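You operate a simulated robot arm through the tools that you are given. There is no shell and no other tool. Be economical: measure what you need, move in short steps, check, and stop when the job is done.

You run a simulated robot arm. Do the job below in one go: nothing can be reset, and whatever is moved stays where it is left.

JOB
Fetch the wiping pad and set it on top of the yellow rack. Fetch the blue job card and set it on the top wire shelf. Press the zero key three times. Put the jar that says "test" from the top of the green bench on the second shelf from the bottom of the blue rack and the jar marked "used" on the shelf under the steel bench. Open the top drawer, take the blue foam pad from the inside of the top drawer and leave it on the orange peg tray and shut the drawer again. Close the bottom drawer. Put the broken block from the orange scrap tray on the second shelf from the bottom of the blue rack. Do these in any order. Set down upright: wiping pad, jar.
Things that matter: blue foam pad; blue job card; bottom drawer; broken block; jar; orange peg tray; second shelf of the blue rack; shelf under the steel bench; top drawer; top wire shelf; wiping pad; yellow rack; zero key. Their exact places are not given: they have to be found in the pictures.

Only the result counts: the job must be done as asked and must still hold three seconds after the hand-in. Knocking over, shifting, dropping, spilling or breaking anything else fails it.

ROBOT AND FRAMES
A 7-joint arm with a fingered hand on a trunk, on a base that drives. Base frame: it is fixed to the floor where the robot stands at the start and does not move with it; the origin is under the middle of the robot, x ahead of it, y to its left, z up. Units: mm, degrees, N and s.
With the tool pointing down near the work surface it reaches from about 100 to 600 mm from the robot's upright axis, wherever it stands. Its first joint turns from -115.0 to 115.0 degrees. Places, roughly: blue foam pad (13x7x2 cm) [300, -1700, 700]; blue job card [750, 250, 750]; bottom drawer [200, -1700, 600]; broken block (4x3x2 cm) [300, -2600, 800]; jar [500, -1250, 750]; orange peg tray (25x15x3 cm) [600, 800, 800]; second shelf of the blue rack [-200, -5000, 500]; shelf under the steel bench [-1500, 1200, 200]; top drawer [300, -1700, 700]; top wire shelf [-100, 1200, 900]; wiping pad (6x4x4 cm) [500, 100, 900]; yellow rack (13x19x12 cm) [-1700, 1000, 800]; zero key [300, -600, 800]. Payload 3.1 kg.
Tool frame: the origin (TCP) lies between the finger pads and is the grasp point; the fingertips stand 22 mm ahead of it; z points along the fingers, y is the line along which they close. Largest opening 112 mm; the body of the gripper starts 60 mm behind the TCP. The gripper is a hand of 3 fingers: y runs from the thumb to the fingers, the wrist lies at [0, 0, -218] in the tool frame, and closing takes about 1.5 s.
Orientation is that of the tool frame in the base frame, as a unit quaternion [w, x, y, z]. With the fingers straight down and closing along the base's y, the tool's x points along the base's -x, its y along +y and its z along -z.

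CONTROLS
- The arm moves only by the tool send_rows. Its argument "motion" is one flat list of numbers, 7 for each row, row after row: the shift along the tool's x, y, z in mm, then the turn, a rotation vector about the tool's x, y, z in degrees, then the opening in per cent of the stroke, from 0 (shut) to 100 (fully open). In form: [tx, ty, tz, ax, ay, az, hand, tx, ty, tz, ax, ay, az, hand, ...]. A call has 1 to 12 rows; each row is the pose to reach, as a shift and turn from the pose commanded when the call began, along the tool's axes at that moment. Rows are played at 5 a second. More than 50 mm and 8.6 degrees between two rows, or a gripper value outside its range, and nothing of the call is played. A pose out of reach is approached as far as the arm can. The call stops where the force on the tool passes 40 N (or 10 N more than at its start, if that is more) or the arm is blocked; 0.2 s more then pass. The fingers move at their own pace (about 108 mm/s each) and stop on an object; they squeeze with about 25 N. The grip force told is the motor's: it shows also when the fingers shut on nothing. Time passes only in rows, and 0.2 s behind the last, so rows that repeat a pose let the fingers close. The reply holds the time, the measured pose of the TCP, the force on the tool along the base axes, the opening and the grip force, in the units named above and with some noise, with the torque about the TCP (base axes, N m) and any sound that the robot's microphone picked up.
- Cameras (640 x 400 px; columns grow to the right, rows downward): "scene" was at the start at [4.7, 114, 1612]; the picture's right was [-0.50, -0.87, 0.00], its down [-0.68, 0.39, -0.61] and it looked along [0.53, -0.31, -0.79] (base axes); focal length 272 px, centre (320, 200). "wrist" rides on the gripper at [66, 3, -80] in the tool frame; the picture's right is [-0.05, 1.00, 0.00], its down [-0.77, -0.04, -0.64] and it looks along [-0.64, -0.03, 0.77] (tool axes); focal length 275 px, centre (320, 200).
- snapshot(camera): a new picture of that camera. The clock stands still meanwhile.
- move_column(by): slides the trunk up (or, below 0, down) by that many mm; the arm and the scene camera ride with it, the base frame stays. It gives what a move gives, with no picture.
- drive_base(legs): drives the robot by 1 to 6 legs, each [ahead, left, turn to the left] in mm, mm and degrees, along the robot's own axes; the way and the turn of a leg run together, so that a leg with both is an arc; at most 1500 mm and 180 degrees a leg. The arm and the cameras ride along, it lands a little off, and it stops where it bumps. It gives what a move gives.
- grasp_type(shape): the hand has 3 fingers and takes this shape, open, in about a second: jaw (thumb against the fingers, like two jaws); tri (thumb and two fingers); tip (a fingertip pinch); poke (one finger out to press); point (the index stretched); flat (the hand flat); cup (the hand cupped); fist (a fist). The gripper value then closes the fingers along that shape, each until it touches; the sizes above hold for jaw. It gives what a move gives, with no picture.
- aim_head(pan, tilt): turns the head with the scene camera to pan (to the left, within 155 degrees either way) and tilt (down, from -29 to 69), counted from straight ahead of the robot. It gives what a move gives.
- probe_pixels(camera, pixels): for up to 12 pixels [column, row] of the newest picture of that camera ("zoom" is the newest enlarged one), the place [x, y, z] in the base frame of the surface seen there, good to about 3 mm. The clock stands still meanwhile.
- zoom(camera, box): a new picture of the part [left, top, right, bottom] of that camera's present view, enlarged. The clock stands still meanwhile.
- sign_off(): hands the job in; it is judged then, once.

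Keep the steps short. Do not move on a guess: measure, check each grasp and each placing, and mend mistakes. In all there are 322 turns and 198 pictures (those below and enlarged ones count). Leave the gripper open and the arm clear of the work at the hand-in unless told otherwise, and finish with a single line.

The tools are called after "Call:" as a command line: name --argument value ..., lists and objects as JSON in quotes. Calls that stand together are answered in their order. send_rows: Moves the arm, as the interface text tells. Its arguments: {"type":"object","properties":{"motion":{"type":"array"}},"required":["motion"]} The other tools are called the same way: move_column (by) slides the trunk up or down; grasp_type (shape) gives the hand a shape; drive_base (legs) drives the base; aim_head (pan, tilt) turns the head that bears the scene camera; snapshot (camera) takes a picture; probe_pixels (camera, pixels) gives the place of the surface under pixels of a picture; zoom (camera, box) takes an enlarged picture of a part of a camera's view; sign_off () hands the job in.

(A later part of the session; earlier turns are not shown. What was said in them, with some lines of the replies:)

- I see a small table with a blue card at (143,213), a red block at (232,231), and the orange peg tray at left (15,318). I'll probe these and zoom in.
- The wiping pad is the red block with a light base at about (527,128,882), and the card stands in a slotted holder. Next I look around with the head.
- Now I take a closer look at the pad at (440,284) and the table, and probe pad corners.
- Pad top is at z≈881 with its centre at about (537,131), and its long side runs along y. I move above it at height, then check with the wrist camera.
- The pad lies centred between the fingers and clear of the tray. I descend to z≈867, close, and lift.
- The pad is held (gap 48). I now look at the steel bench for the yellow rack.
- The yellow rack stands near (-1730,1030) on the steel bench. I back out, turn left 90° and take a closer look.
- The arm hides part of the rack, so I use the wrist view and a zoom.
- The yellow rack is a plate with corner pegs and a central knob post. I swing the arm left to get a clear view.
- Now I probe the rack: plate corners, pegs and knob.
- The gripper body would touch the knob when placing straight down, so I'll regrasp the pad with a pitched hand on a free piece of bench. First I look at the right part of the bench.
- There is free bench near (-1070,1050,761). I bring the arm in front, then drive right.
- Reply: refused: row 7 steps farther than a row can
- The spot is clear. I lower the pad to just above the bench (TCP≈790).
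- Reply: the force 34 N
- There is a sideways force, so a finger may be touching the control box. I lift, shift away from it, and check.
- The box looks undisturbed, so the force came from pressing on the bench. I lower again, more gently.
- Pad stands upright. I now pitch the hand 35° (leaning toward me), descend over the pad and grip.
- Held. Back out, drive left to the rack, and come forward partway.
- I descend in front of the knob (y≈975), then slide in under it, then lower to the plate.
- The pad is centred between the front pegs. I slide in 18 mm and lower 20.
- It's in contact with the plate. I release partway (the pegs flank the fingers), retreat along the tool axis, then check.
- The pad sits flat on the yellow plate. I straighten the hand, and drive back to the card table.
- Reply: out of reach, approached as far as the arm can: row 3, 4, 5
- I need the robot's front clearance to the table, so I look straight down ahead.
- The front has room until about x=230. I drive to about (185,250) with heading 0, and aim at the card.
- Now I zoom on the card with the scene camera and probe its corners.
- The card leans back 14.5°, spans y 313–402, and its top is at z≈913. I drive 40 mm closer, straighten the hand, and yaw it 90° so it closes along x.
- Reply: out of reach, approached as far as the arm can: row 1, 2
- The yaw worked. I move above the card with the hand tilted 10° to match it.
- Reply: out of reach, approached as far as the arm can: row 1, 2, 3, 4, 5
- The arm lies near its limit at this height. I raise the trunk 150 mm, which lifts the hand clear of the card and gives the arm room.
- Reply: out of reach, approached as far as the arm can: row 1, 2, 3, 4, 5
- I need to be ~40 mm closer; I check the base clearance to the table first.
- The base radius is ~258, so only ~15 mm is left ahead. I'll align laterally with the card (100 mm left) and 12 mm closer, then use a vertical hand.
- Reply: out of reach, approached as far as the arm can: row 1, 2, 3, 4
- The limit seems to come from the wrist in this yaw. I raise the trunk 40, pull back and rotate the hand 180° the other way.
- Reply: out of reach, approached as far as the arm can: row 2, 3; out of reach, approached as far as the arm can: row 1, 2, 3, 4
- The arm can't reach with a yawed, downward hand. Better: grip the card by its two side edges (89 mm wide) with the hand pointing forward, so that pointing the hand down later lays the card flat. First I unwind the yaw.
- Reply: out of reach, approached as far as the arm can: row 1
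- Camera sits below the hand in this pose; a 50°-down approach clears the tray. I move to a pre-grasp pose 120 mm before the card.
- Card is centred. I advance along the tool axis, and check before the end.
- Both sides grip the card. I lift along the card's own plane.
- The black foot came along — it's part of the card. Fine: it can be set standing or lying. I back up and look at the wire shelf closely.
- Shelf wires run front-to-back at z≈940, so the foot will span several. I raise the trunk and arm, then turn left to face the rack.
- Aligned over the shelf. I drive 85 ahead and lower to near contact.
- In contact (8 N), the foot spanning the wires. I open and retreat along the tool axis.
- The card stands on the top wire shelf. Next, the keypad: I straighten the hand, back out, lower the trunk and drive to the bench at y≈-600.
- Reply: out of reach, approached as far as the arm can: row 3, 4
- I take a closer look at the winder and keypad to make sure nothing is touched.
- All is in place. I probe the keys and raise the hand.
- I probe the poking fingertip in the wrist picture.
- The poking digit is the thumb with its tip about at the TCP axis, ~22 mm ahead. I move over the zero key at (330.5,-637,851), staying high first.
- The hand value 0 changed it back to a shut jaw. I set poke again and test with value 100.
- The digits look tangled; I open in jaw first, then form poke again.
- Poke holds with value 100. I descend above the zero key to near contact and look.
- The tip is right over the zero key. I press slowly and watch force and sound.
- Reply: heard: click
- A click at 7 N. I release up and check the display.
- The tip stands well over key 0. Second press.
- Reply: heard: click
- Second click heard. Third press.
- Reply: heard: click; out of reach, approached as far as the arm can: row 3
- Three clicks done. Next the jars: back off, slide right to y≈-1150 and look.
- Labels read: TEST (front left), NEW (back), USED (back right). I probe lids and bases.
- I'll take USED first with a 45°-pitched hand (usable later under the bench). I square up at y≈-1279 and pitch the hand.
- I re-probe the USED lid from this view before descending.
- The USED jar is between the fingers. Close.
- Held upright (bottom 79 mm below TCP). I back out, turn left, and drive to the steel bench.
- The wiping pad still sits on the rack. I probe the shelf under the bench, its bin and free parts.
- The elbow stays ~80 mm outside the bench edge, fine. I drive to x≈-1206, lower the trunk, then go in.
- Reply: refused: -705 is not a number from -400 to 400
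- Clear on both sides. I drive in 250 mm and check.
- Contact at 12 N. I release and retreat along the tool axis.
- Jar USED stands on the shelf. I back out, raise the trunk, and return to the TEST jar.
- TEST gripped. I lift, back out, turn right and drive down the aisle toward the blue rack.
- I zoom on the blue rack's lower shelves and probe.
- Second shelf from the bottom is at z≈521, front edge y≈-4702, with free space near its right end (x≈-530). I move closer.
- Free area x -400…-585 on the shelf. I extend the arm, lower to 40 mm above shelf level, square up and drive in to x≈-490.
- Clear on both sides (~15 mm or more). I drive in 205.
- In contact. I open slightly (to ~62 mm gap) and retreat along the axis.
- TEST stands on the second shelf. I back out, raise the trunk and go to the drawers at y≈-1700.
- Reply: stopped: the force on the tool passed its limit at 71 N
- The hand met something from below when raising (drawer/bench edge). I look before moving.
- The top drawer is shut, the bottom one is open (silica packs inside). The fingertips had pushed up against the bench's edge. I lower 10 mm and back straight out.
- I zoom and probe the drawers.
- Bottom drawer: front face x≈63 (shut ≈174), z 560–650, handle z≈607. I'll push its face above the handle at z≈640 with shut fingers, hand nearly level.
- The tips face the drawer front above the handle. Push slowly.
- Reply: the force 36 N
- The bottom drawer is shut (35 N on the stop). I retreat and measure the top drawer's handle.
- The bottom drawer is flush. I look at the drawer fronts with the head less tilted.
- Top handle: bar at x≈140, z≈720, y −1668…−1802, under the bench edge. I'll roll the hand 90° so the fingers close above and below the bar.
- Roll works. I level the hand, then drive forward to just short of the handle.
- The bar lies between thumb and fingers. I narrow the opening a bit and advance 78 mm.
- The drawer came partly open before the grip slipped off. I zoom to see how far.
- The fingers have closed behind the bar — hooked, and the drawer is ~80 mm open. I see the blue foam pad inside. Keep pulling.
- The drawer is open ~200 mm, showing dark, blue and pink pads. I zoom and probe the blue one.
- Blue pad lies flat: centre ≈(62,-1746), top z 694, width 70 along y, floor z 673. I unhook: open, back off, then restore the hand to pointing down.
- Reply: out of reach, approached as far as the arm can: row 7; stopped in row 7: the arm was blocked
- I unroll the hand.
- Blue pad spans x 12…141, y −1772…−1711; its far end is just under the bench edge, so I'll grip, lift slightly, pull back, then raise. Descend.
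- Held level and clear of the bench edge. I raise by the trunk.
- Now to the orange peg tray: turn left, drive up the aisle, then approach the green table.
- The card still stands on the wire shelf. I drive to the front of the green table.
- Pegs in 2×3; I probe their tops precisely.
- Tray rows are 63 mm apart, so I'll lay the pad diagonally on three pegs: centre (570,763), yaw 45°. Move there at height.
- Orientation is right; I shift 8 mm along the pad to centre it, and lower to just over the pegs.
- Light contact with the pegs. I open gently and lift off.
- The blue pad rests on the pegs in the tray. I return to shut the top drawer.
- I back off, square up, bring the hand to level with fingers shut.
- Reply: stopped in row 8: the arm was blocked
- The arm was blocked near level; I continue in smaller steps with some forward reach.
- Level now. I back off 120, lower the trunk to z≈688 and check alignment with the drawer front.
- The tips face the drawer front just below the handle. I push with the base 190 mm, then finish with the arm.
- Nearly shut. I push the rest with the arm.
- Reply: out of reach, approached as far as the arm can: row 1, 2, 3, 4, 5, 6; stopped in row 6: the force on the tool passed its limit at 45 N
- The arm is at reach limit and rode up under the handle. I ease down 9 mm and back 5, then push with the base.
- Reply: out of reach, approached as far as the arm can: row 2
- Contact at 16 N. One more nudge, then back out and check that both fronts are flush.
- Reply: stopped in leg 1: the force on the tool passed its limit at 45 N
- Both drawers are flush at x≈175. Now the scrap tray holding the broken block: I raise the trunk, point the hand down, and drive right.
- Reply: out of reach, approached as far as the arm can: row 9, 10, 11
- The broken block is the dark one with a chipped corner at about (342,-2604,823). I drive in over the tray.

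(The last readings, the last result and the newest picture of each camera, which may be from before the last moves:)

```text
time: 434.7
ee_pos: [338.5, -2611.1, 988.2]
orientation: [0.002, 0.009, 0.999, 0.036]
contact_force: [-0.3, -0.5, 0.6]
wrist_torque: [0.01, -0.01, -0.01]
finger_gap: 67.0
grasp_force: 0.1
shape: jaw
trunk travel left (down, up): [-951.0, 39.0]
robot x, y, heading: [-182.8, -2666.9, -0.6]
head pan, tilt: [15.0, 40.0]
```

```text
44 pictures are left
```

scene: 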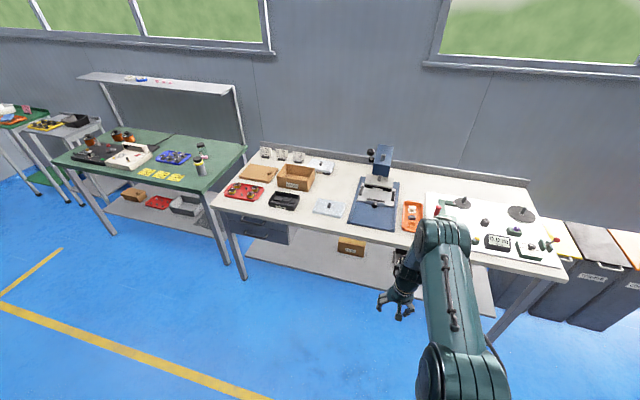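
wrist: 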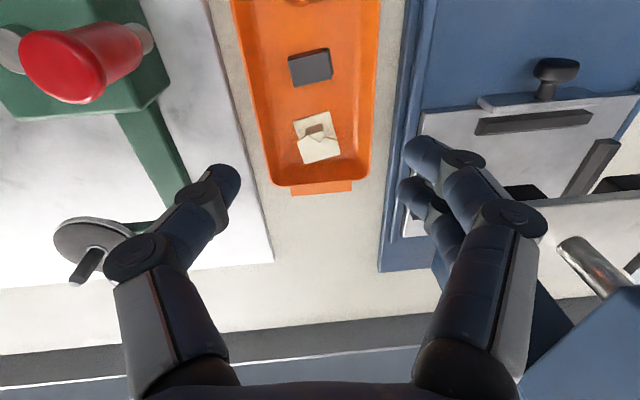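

Call:
zoom --camera "wrist" --box '[250, 20, 378, 100]'

Call:
probe_pixels --camera "wrist" --pixels '[[310, 68], [292, 56], [328, 50], [330, 78], [294, 85], [80, 60], [130, 60], [20, 80], [390, 120], [557, 70], [262, 80], [372, 60]]'

```text
5.00 times, centred on (314, 60) of wrist
```

zoom: 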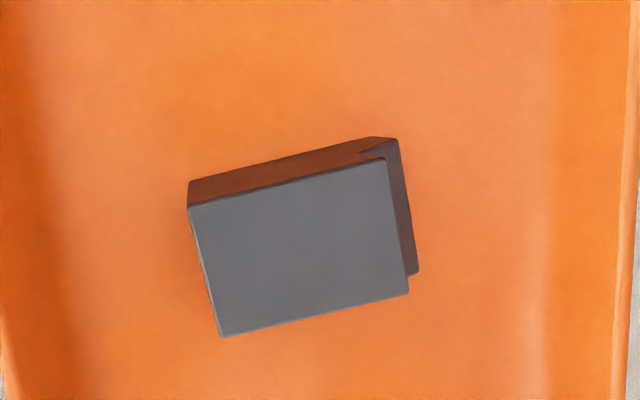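

```text
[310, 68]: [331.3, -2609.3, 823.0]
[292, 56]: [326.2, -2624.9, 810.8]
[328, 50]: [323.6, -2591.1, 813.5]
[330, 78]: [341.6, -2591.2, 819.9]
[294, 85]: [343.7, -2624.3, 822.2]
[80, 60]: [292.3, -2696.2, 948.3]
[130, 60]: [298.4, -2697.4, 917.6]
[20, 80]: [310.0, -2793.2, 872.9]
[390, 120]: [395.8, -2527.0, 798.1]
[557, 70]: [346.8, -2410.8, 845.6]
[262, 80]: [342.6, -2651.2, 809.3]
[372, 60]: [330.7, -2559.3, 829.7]
```

I align the hand with the block (yaw ≈13.5°, which also keeps clear of the red knob at (292,-2696)), and fix the small tilt.

Call:
send_rows --motion '[2, 1, 0, 2, 0, -7.2, 55, 5, 3, 20, 4.1, 0, -14.5, 50, 5, 3, 60, 4.1, 0, -14.5, 50, 5, 3, 90, 4.1, 0, -14.5, 50]'

Call:
snapshot --camera "wrist"

```text
time: 435.7
ee_pos: [333.8, -2623.1, 922.3]
orientation: [0.057, -0.116, 0.991, -0.046]
contact_force: [0.6, 0.4, 0.0]
wrist_torque: [0.03, 0.01, 0.02]
finger_gap: 56.6
grasp_force: 0.1
shape: jaw
out of reach, approached as far as the arm can: row 1, 2, 3, 4
trunk travel left (down, up): [-951.0, 39.0]
robot x, y, heading: [-185.2, -2669.6, -0.7]
head pan, tilt: [15.0, 40.0]
```

```text
42 pictures are left
```

wrist: 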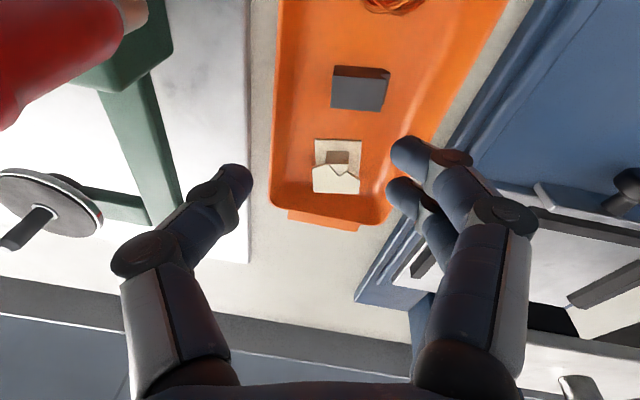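

The reach is strained because the trunk is high. I raise the arm relative to the trunk with orientation fixed, then I'll descend with the trunk.

Call:
send_rows --motion '[-4, 4, -30, -3, 3, 0, 50, -8.7, 8.5, -60.6, -6, 5.9, 0, 50, -8.7, 8.5, -60.6, -6, 5.9, 0, 50]'

```text
time: 436.5
ee_pos: [340.9, -2592.4, 959.8]
orientation: [-0.052, -0.117, 0.991, 0.046]
contact_force: [0.4, -0.7, 0.3]
wrist_torque: [-0.02, 0.0, 0.02]
finger_gap: 56.2
grasp_force: 0.0
shape: jaw
out of reach, approached as far as the arm can: row 1, 2
trunk travel left (down, up): [-951.0, 39.0]
robot x, y, heading: [-181.7, -2670.0, -0.7]
head pan, tilt: [15.0, 40.0]
```

Call:
move_column --by -60

Call:
send_rows --motion '[15, 0, -30, 0, 0, 0, 50, 30, 0, -50, 0, 0, 0, 50, 45, 0, -60, 0, 0, 0, 50]'

```text
time: 437.5
ee_pos: [338.8, -2591.7, 900.6]
orientation: [-0.052, -0.118, 0.991, 0.045]
contact_force: [0.8, 0.3, 0.0]
wrist_torque: [0.02, 0.03, 0.0]
finger_gap: 56.5
grasp_force: 0.1
shape: jaw
trunk travel left (down, up): [-891.0, 99.0]
robot x, y, heading: [-184.0, -2667.9, -0.7]
head pan, tilt: [15.0, 40.0]
```

```text
time: 438.3
ee_pos: [302.8, -2607.7, 964.1]
orientation: [-0.052, -0.117, 0.991, 0.044]
contact_force: [0.0, -0.1, 0.5]
wrist_torque: [0.02, -0.01, 0.01]
finger_gap: 56.6
grasp_force: 0.1
shape: jaw
trunk travel left (down, up): [-891.0, 99.0]
robot x, y, heading: [-182.8, -2667.5, -0.6]
head pan, tilt: [15.0, 40.0]
```

Call:
send_rows --motion '[0, 0, -10, 2.9, -2.7, 0, 50, 0, 0, -20, 5.7, -5.3, 0, 50, 0, 0, -20, 5.7, -5.3, 0, 50]'

Call:
move_column --by -60

```text
time: 439.1
ee_pos: [305.6, -2609.1, 984.8]
orientation: [-0.001, -0.117, 0.993, 0.001]
contact_force: [0.5, 0.0, -0.6]
wrist_torque: [0.04, 0.01, -0.03]
finger_gap: 56.5
grasp_force: 0.1
shape: jaw
trunk travel left (down, up): [-891.0, 99.0]
robot x, y, heading: [-183.3, -2667.4, -0.7]
head pan, tilt: [15.0, 40.0]
```

```text
time: 440.1
ee_pos: [305.6, -2610.0, 923.8]
orientation: [0.001, -0.117, 0.993, 0.001]
contact_force: [-0.1, 0.3, 0.0]
wrist_torque: [-0.05, 0.04, 0.02]
finger_gap: 56.8
grasp_force: 0.2
shape: jaw
trunk travel left (down, up): [-831.0, 159.0]
robot x, y, heading: [-185.8, -2666.9, -0.4]
head pan, tilt: [15.0, 40.0]
```

Call:
send_rows --motion '[-14, -2, 0, 0, 0, 0, 50, -27, -4, 0, 0, 0, 0, 50, -27, -4, 20, 0, 0, 0, 50]'

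Call:
snapshot --camera "wrist"

```text
time: 440.9
ee_pos: [333.3, -2604.4, 902.5]
orientation: [0.0, -0.118, 0.993, 0.002]
contact_force: [0.0, -0.1, -0.5]
wrist_torque: [-0.05, -0.02, -0.03]
finger_gap: 56.5
grasp_force: 0.0
shape: jaw
trunk travel left (down, up): [-831.0, 159.0]
robot x, y, heading: [-183.8, -2667.8, -0.9]
head pan, tilt: [15.0, 40.0]
```

```text
41 pictures are left
```

wrist: 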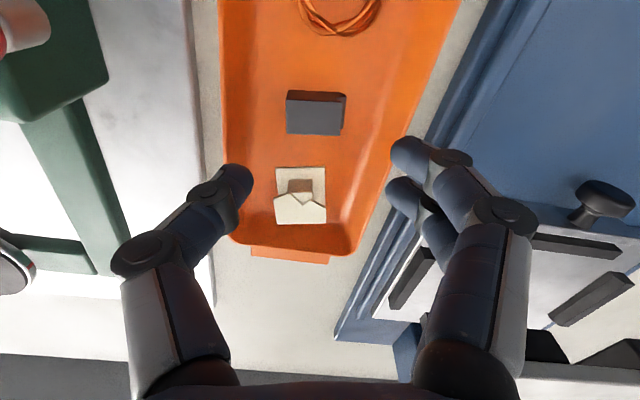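

Call:
probe_pixels --camera "wrist" --pixels '[[288, 104], [343, 104], [288, 130], [340, 133], [314, 118], [232, 110], [395, 110], [300, 170]]'

```text
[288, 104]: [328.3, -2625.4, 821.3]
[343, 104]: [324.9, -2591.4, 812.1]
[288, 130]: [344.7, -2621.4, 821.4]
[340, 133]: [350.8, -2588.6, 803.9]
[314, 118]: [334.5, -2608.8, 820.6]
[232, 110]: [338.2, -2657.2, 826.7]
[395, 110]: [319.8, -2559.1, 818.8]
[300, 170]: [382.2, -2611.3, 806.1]
```

Call:
send_rows --motion '[-1, -3, 25, 0, 0, 0, 45, -1, -3, 50, 0, 0, 0, 45, -1, -3, 66, 0, 0, 0, 45, -1, -3, 73, 0, 0, 0, 45, -1, -3, 73, 0, 0, 0, 45]'

Call:
snapshot --camera "wrist"

```text
time: 442.1
ee_pos: [333.0, -2609.4, 832.3]
orientation: [0.0, -0.117, 0.993, 0.001]
contact_force: [0.4, -1.2, 0.4]
wrist_torque: [0.0, 0.0, 0.02]
finger_gap: 50.7
grasp_force: 0.0
shape: jaw
trunk travel left (down, up): [-831.0, 159.0]
robot x, y, heading: [-182.5, -2667.9, -0.6]
head pan, tilt: [15.0, 40.0]
```

```text
40 pictures are left
```

wrist: 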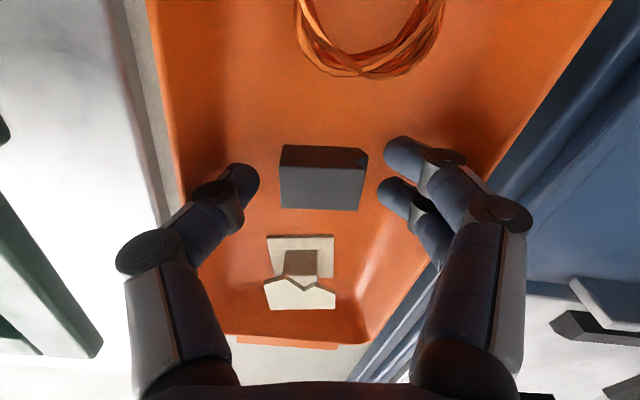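

Call:
send_rows --motion '[0, 0, 4, 0, 0, 0, 45, 0, 0, 4, 0, 0, 0, 30, 0, 0, 4, 0, 0, 0, 15, 0, 0, 4, 0, 0, 0, 10, 0, 0, 4, 0, 0, 0, 10, 0, 0, 4, 0, 0, 0, 10]'

Call:
send_rows --motion '[0, 0, -25, 0, 0, 0, 10, 0, 0, -55, 0, 0, 0, 10, 0, 0, -90, 0, 0, 0, 10, 0, 0, -125, 0, 0, 0, 10]'

Call:
snapshot --camera "wrist"

```text
time: 443.5
ee_pos: [333.3, -2609.1, 826.7]
orientation: [0.0, -0.117, 0.993, 0.001]
contact_force: [-0.3, -0.5, 1.8]
wrist_torque: [0.0, 0.0, -0.01]
finger_gap: 26.6
grasp_force: 25.0
shape: jaw
trunk travel left (down, up): [-831.0, 159.0]
robot x, y, heading: [-184.1, -2668.8, -0.5]
head pan, tilt: [15.0, 40.0]
```

```text
time: 444.5
ee_pos: [332.9, -2612.0, 953.9]
orientation: [-0.001, -0.118, 0.993, 0.001]
contact_force: [0.0, 0.8, -0.3]
wrist_torque: [-0.01, -0.02, -0.01]
finger_gap: 25.4
grasp_force: 25.0
shape: jaw
trunk travel left (down, up): [-831.0, 159.0]
robot x, y, heading: [-183.7, -2667.9, -0.4]
head pan, tilt: [15.0, 40.0]
```

```text
39 pictures are left
```

wrist: 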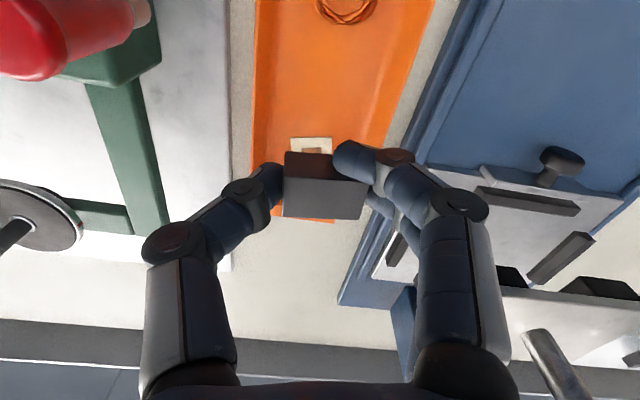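

Held. I raise to clear the red knob, back out, straighten yaw, then head to the blue rack.

Call:
move_column --by 80

Call:
drive_base --legs '[[-420, 0, 0.5]]'

Call:
send_rows --motion '[0, 0, 0, 0, 0, 7, 10, 0, 0, 0, 0, 0, 13.5, 10]'

Call:
drive_base --legs '[[0, 0, -90], [900, 0, 0]]'

```text
time: 445.7
ee_pos: [334.3, -2611.1, 1033.7]
orientation: [0.0, -0.118, 0.993, 0.001]
contact_force: [0.4, 0.0, -1.1]
wrist_torque: [-0.01, 0.02, 0.0]
finger_gap: 25.6
grasp_force: 24.9
shape: jaw
trunk travel left (down, up): [-911.0, 79.0]
robot x, y, heading: [-181.4, -2668.8, -0.5]
head pan, tilt: [15.0, 40.0]
```

```text
time: 448.3
ee_pos: [-98.6, -2604.8, 1032.8]
orientation: [-0.001, -0.12, 0.993, 0.001]
contact_force: [0.0, -0.2, -0.6]
wrist_torque: [0.0, 0.01, 0.02]
finger_gap: 25.3
grasp_force: 24.9
shape: jaw
trunk travel left (down, up): [-911.0, 79.0]
robot x, y, heading: [-618.7, -2663.9, -0.5]
head pan, tilt: [15.0, 40.0]
```

```text
time: 448.9
ee_pos: [-98.8, -2606.2, 1033.4]
orientation: [0.0, 0.0, 1.0, 0.001]
contact_force: [0.3, 0.5, 0.6]
wrist_torque: [0.01, -0.02, 0.01]
finger_gap: 25.7
grasp_force: 25.0
shape: jaw
trunk travel left (down, up): [-911.0, 79.0]
robot x, y, heading: [-617.2, -2665.6, -0.3]
head pan, tilt: [15.0, 40.0]
```

```text
time: 457.6
ee_pos: [-556.4, -4094.6, 1033.8]
orientation: [0.001, 0.703, 0.711, 0.0]
contact_force: [-0.8, 0.5, -0.5]
wrist_torque: [-0.01, 0.01, -0.02]
finger_gap: 24.8
grasp_force: 25.0
shape: jaw
trunk travel left (down, up): [-911.0, 79.0]
robot x, y, heading: [-619.0, -3576.5, -90.1]
head pan, tilt: [15.0, 40.0]
```

I pitch the hand 20°, shift left 111, and lower the trunk.

Call:
send_rows --motion '[0, 0, 0, 0, -7, 0, 10, 0, 0, 0, 0, -14, 0, 10, 0, 0, 0, 0, -20, 0, 10]'

Call:
drive_base --legs '[[0, 111, 0]]'

Call:
move_column --by -400

Call:
move_column --by -40

Call:
aim_head --pan 15 --tilt 30

Call:
snapshot --camera "scene"

```text
time: 458.4
ee_pos: [-541.3, -4101.6, 1033.1]
orientation: [0.104, 0.692, 0.706, -0.106]
contact_force: [-0.6, 0.1, -0.9]
wrist_torque: [-0.06, -0.03, 0.0]
finger_gap: 23.8
grasp_force: 24.5
shape: jaw
out of reach, approached as far as the arm can: row 2, 3
trunk travel left (down, up): [-911.0, 79.0]
robot x, y, heading: [-616.1, -3581.0, -90.3]
head pan, tilt: [15.0, 40.0]
```

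```text
time: 459.6
ee_pos: [-441.2, -4103.4, 1033.9]
orientation: [0.104, 0.696, 0.702, -0.103]
contact_force: [0.9, 0.4, -0.4]
wrist_torque: [-0.03, 0.0, 0.02]
finger_gap: 24.2
grasp_force: 25.3
shape: jaw
trunk travel left (down, up): [-911.0, 79.0]
robot x, y, heading: [-505.9, -3574.5, -89.7]
head pan, tilt: [15.0, 40.0]
```

```text
time: 463.4
ee_pos: [-441.2, -4104.7, 633.8]
orientation: [0.104, 0.697, 0.702, -0.104]
contact_force: [-0.2, -0.4, -0.2]
wrist_torque: [0.02, -0.01, 0.02]
finger_gap: 24.1
grasp_force: 24.9
shape: jaw
trunk travel left (down, up): [-511.0, 479.0]
robot x, y, heading: [-507.4, -3576.2, -90.1]
head pan, tilt: [15.0, 40.0]
```

```text
time: 464.2
ee_pos: [-440.3, -4103.9, 591.8]
orientation: [0.104, 0.696, 0.703, -0.103]
contact_force: [-0.2, 0.0, -0.2]
wrist_torque: [-0.02, -0.03, -0.02]
finger_gap: 23.9
grasp_force: 24.0
shape: jaw
trunk travel left (down, up): [-471.0, 519.0]
robot x, y, heading: [-507.4, -3579.2, -90.4]
head pan, tilt: [15.0, 40.0]
```

```text
time: 465.0
ee_pos: [-441.6, -4103.5, 592.3]
orientation: [0.104, 0.696, 0.703, -0.104]
contact_force: [-0.6, 0.3, 0.0]
wrist_torque: [0.0, 0.02, 0.0]
finger_gap: 24.0
grasp_force: 24.6
shape: jaw
trunk travel left (down, up): [-471.0, 519.0]
robot x, y, heading: [-505.1, -3583.5, -89.9]
head pan, tilt: [15.0, 30.0]
```

```text
38 pictures are left
```

scene: 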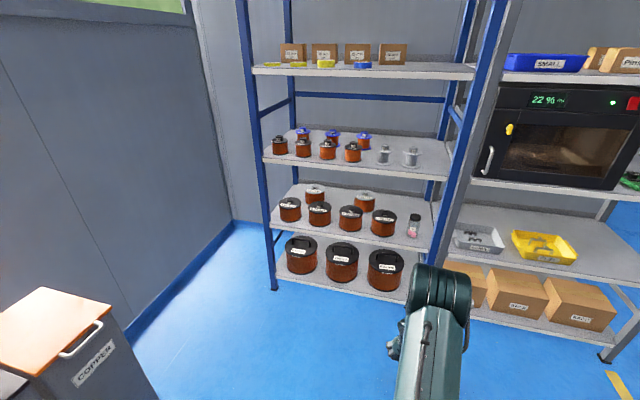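

The jar TEST stands on the shelf. I check the block in the hand, then drive toward the shelf.

Call:
drive_base --legs '[[500, 0, 0]]'

Call:
snapshot --camera "wrist"

Call:
snapshot --camera "scene"

```text
time: 467.8
ee_pos: [-442.8, -4588.4, 592.0]
orientation: [0.103, 0.698, 0.701, -0.105]
contact_force: [0.3, -0.5, -1.3]
wrist_torque: [-0.02, -0.03, -0.02]
finger_gap: 23.9
grasp_force: 25.2
shape: jaw
trunk travel left (down, up): [-471.0, 519.0]
robot x, y, heading: [-504.9, -4063.0, -90.5]
head pan, tilt: [15.0, 30.0]
```

```text
37 pictures are left
```

wrist: 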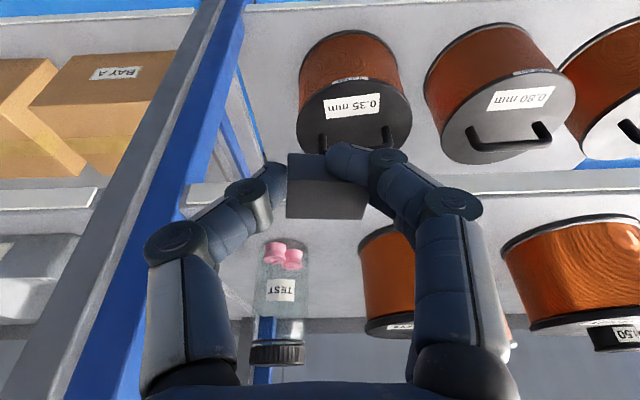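

```text
36 pictures are left
```

scene: 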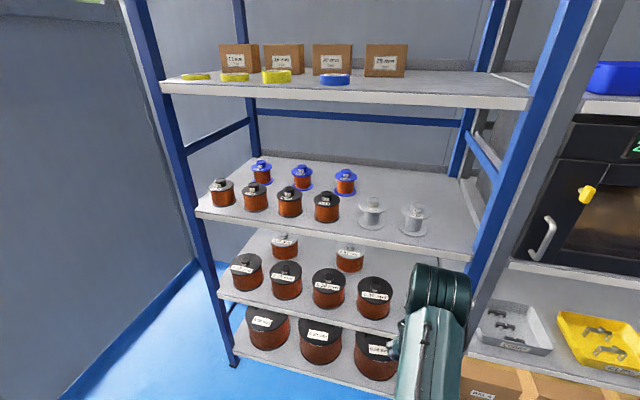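

Call:
drive_base --legs '[[145, 0, 0.3]]'

Call:
snapshot --camera "wrist"

Call:
probe_pixels --camera "scene" --pixels '[[440, 275], [430, 268], [460, 290]]'

```text
time: 469.2
ee_pos: [-438.9, -4730.4, 592.1]
orientation: [0.103, 0.695, 0.704, -0.103]
contact_force: [-0.5, 0.9, -0.8]
wrist_torque: [-0.02, -0.01, 0.01]
finger_gap: 23.8
grasp_force: 25.0
shape: jaw
trunk travel left (down, up): [-471.0, 519.0]
robot x, y, heading: [-506.0, -4209.6, -89.8]
head pan, tilt: [15.0, 30.0]
```

```text
35 pictures are left
```

wrist: 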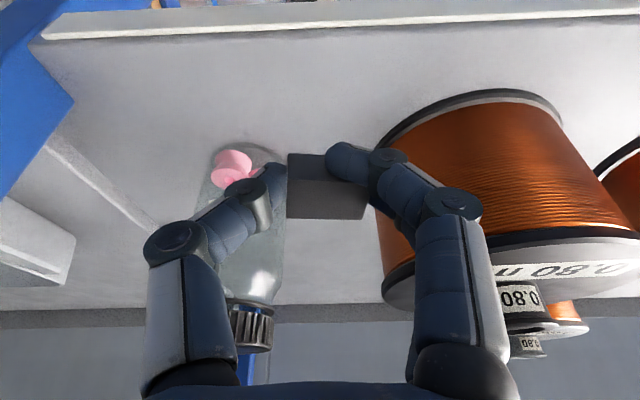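

```text
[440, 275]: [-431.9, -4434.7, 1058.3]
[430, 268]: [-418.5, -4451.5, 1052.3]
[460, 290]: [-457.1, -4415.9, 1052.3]
```

Call:
send_rows --motion '[4.4, -6, 14.3, 0, 0, 0, 10, 8.8, -6, 28.7, 0, 0, 0, 10, 11.7, -6, 38.2, 0, 0, 0, 10, 11.7, -6, 38.2, 0, 0, 0, 10]'

Call:
snapshot --camera "wrist"

```text
time: 470.2
ee_pos: [-447.2, -4731.7, 552.8]
orientation: [0.105, 0.695, 0.704, -0.104]
contact_force: [-0.4, -0.9, -0.6]
wrist_torque: [-0.03, 0.02, 0.0]
finger_gap: 23.5
grasp_force: 24.8
shape: jaw
trunk travel left (down, up): [-471.0, 519.0]
robot x, y, heading: [-508.9, -4205.9, -90.0]
head pan, tilt: [15.0, 30.0]
```

```text
34 pictures are left
```

wrist: 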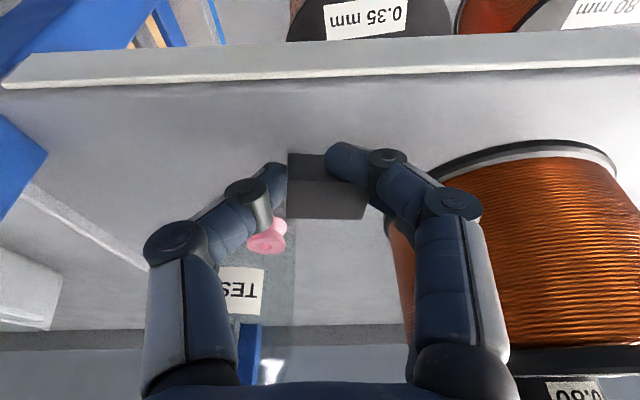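

Call:
send_rows --motion '[0.9, 0, 2.9, 0, 0, 0, 10, 1.6, 0, 5.2, 0, 0, 0, 10, 1.6, 0, 5.2, 0, 0, 0, 10]'

```text
time: 471.0
ee_pos: [-447.7, -4731.4, 547.8]
orientation: [0.104, 0.695, 0.703, -0.104]
contact_force: [0.5, -0.6, -0.5]
wrist_torque: [0.01, -0.04, -0.02]
finger_gap: 23.8
grasp_force: 25.1
shape: jaw
trunk travel left (down, up): [-471.0, 519.0]
robot x, y, heading: [-503.7, -4205.5, -89.6]
head pan, tilt: [15.0, 30.0]
```

Call:
send_rows --motion '[0.6, 0, 1.9, 0, 0, 0, 10, 1.2, 0, 3.8, 0, 0, 0, 10, 1.2, 0, 3.8, 0, 0, 0, 10]'

```text
time: 471.8
ee_pos: [-446.8, -4730.5, 544.3]
orientation: [0.105, 0.695, 0.704, -0.103]
contact_force: [-1.0, 0.7, -0.2]
wrist_torque: [0.03, -0.01, -0.01]
finger_gap: 24.0
grasp_force: 25.6
shape: jaw
trunk travel left (down, up): [-471.0, 519.0]
robot x, y, heading: [-505.7, -4206.8, -89.8]
head pan, tilt: [15.0, 30.0]
```

Call:
send_rows --motion '[0.3, 0, 1, 0, 0, 0, 10, 0.6, 0, 2, 0, 0, 0, 10, 0.6, 0, 2, 0, 0, 0, 10]'

Call:
snapshot --camera "wrist"

```text
time: 472.6
ee_pos: [-446.5, -4732.0, 542.1]
orientation: [0.105, 0.695, 0.703, -0.104]
contact_force: [-1.1, -0.1, 6.3]
wrist_torque: [0.0, -0.13, 0.02]
finger_gap: 24.1
grasp_force: 25.2
shape: jaw
trunk travel left (down, up): [-471.0, 519.0]
robot x, y, heading: [-507.2, -4208.7, -90.2]
head pan, tilt: [15.0, 30.0]
```

```text
33 pictures are left
```

wrist: 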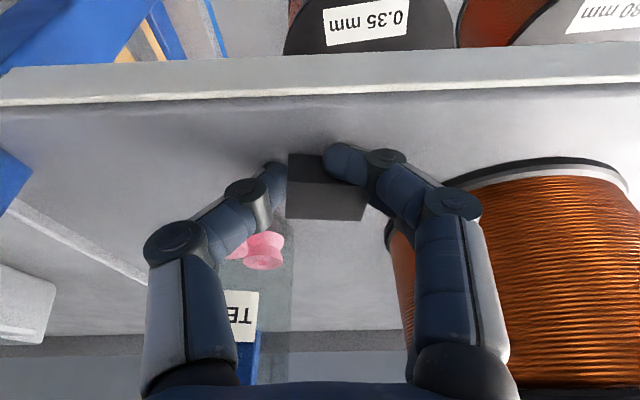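

Contact at 6 N. I open slightly and lift away along the tool axis.

Call:
send_rows --motion '[0, 0, 0, 0, 0, 0, 30, 0, 0, 0, 0, 0, 0, 40, 0, 0, 0, 0, 0, 0, 40, 0, 0, 0, 0, 0, 0, 40, 0, 0, -20, 0, 0, 0, 40, 0, 0, -50, 0, 0, 0, 40, 0, 0, -70, 0, 0, 0, 40]'

Call:
snapshot --camera "wrist"

```text
time: 474.2
ee_pos: [-446.3, -4710.8, 609.9]
orientation: [0.105, 0.695, 0.703, -0.103]
contact_force: [-0.4, -0.6, -0.4]
wrist_torque: [-0.01, -0.01, 0.01]
finger_gap: 44.3
grasp_force: 0.0
shape: jaw
trunk travel left (down, up): [-471.0, 519.0]
robot x, y, heading: [-506.4, -4205.9, -89.7]
head pan, tilt: [15.0, 30.0]
```

```text
32 pictures are left
```

wrist: 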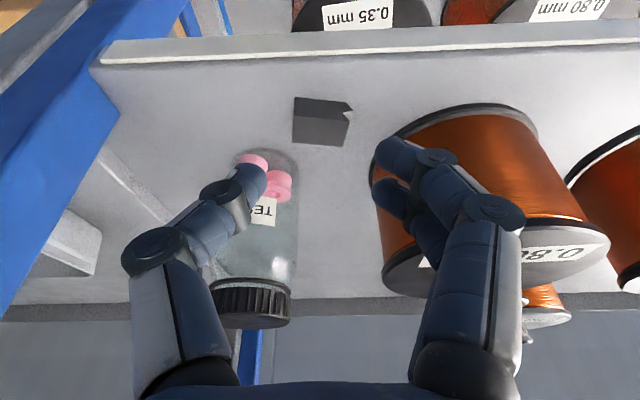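

The block rests on the shelf. I back out, open the hand and take a final check of the shelf.

Call:
drive_base --legs '[[-450, 0, 0]]'

Call:
send_rows --motion '[0, 0, 0, 0, 0, 0, 100, 0, 0, 0, 0, 0, 0, 100, 0, 0, 0, 0, 0, 0, 100]'

Call:
zoom --camera "scene" --box '[260, 170, 460, 290]'

```text
time: 476.9
ee_pos: [-452.6, -4268.5, 608.7]
orientation: [0.104, 0.702, 0.697, -0.104]
contact_force: [-0.1, -0.6, 0.1]
wrist_torque: [0.02, -0.01, -0.02]
finger_gap: 44.5
grasp_force: 0.1
shape: jaw
trunk travel left (down, up): [-471.0, 519.0]
robot x, y, heading: [-507.9, -3763.4, -90.7]
head pan, tilt: [15.0, 30.0]
```

```text
time: 477.6
ee_pos: [-452.4, -4269.0, 607.9]
orientation: [0.104, 0.702, 0.697, -0.104]
contact_force: [-0.2, 1.2, -0.2]
wrist_torque: [0.02, 0.0, -0.01]
finger_gap: 112.0
grasp_force: 0.0
shape: jaw
trunk travel left (down, up): [-471.0, 519.0]
robot x, y, heading: [-499.3, -3764.1, -91.2]
head pan, tilt: [15.0, 30.0]
```

```text
3.20 times, centred on (360, 230) of scene
```

zoom: 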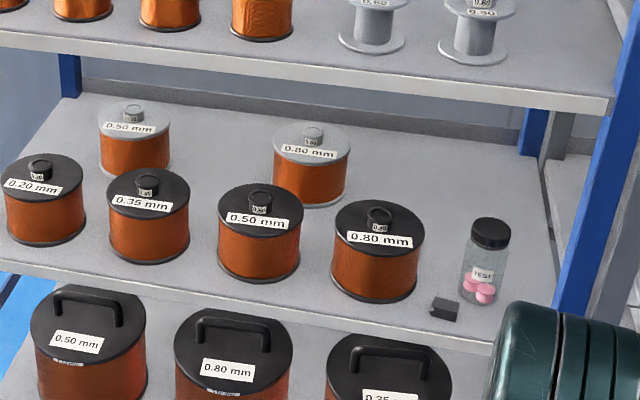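

Everything checks out from the pictures: the block and the TEST jar are on the second shelf, and the hand is open and clear. I hand the job in.

Call:
sign_off

```text
The job is handed in.
```

I handed in the job with every task carried out; one point is unsure: the wiping pad lies on the yellow rack's base plate, not on its raised knob, since I read "on top" as the plate.
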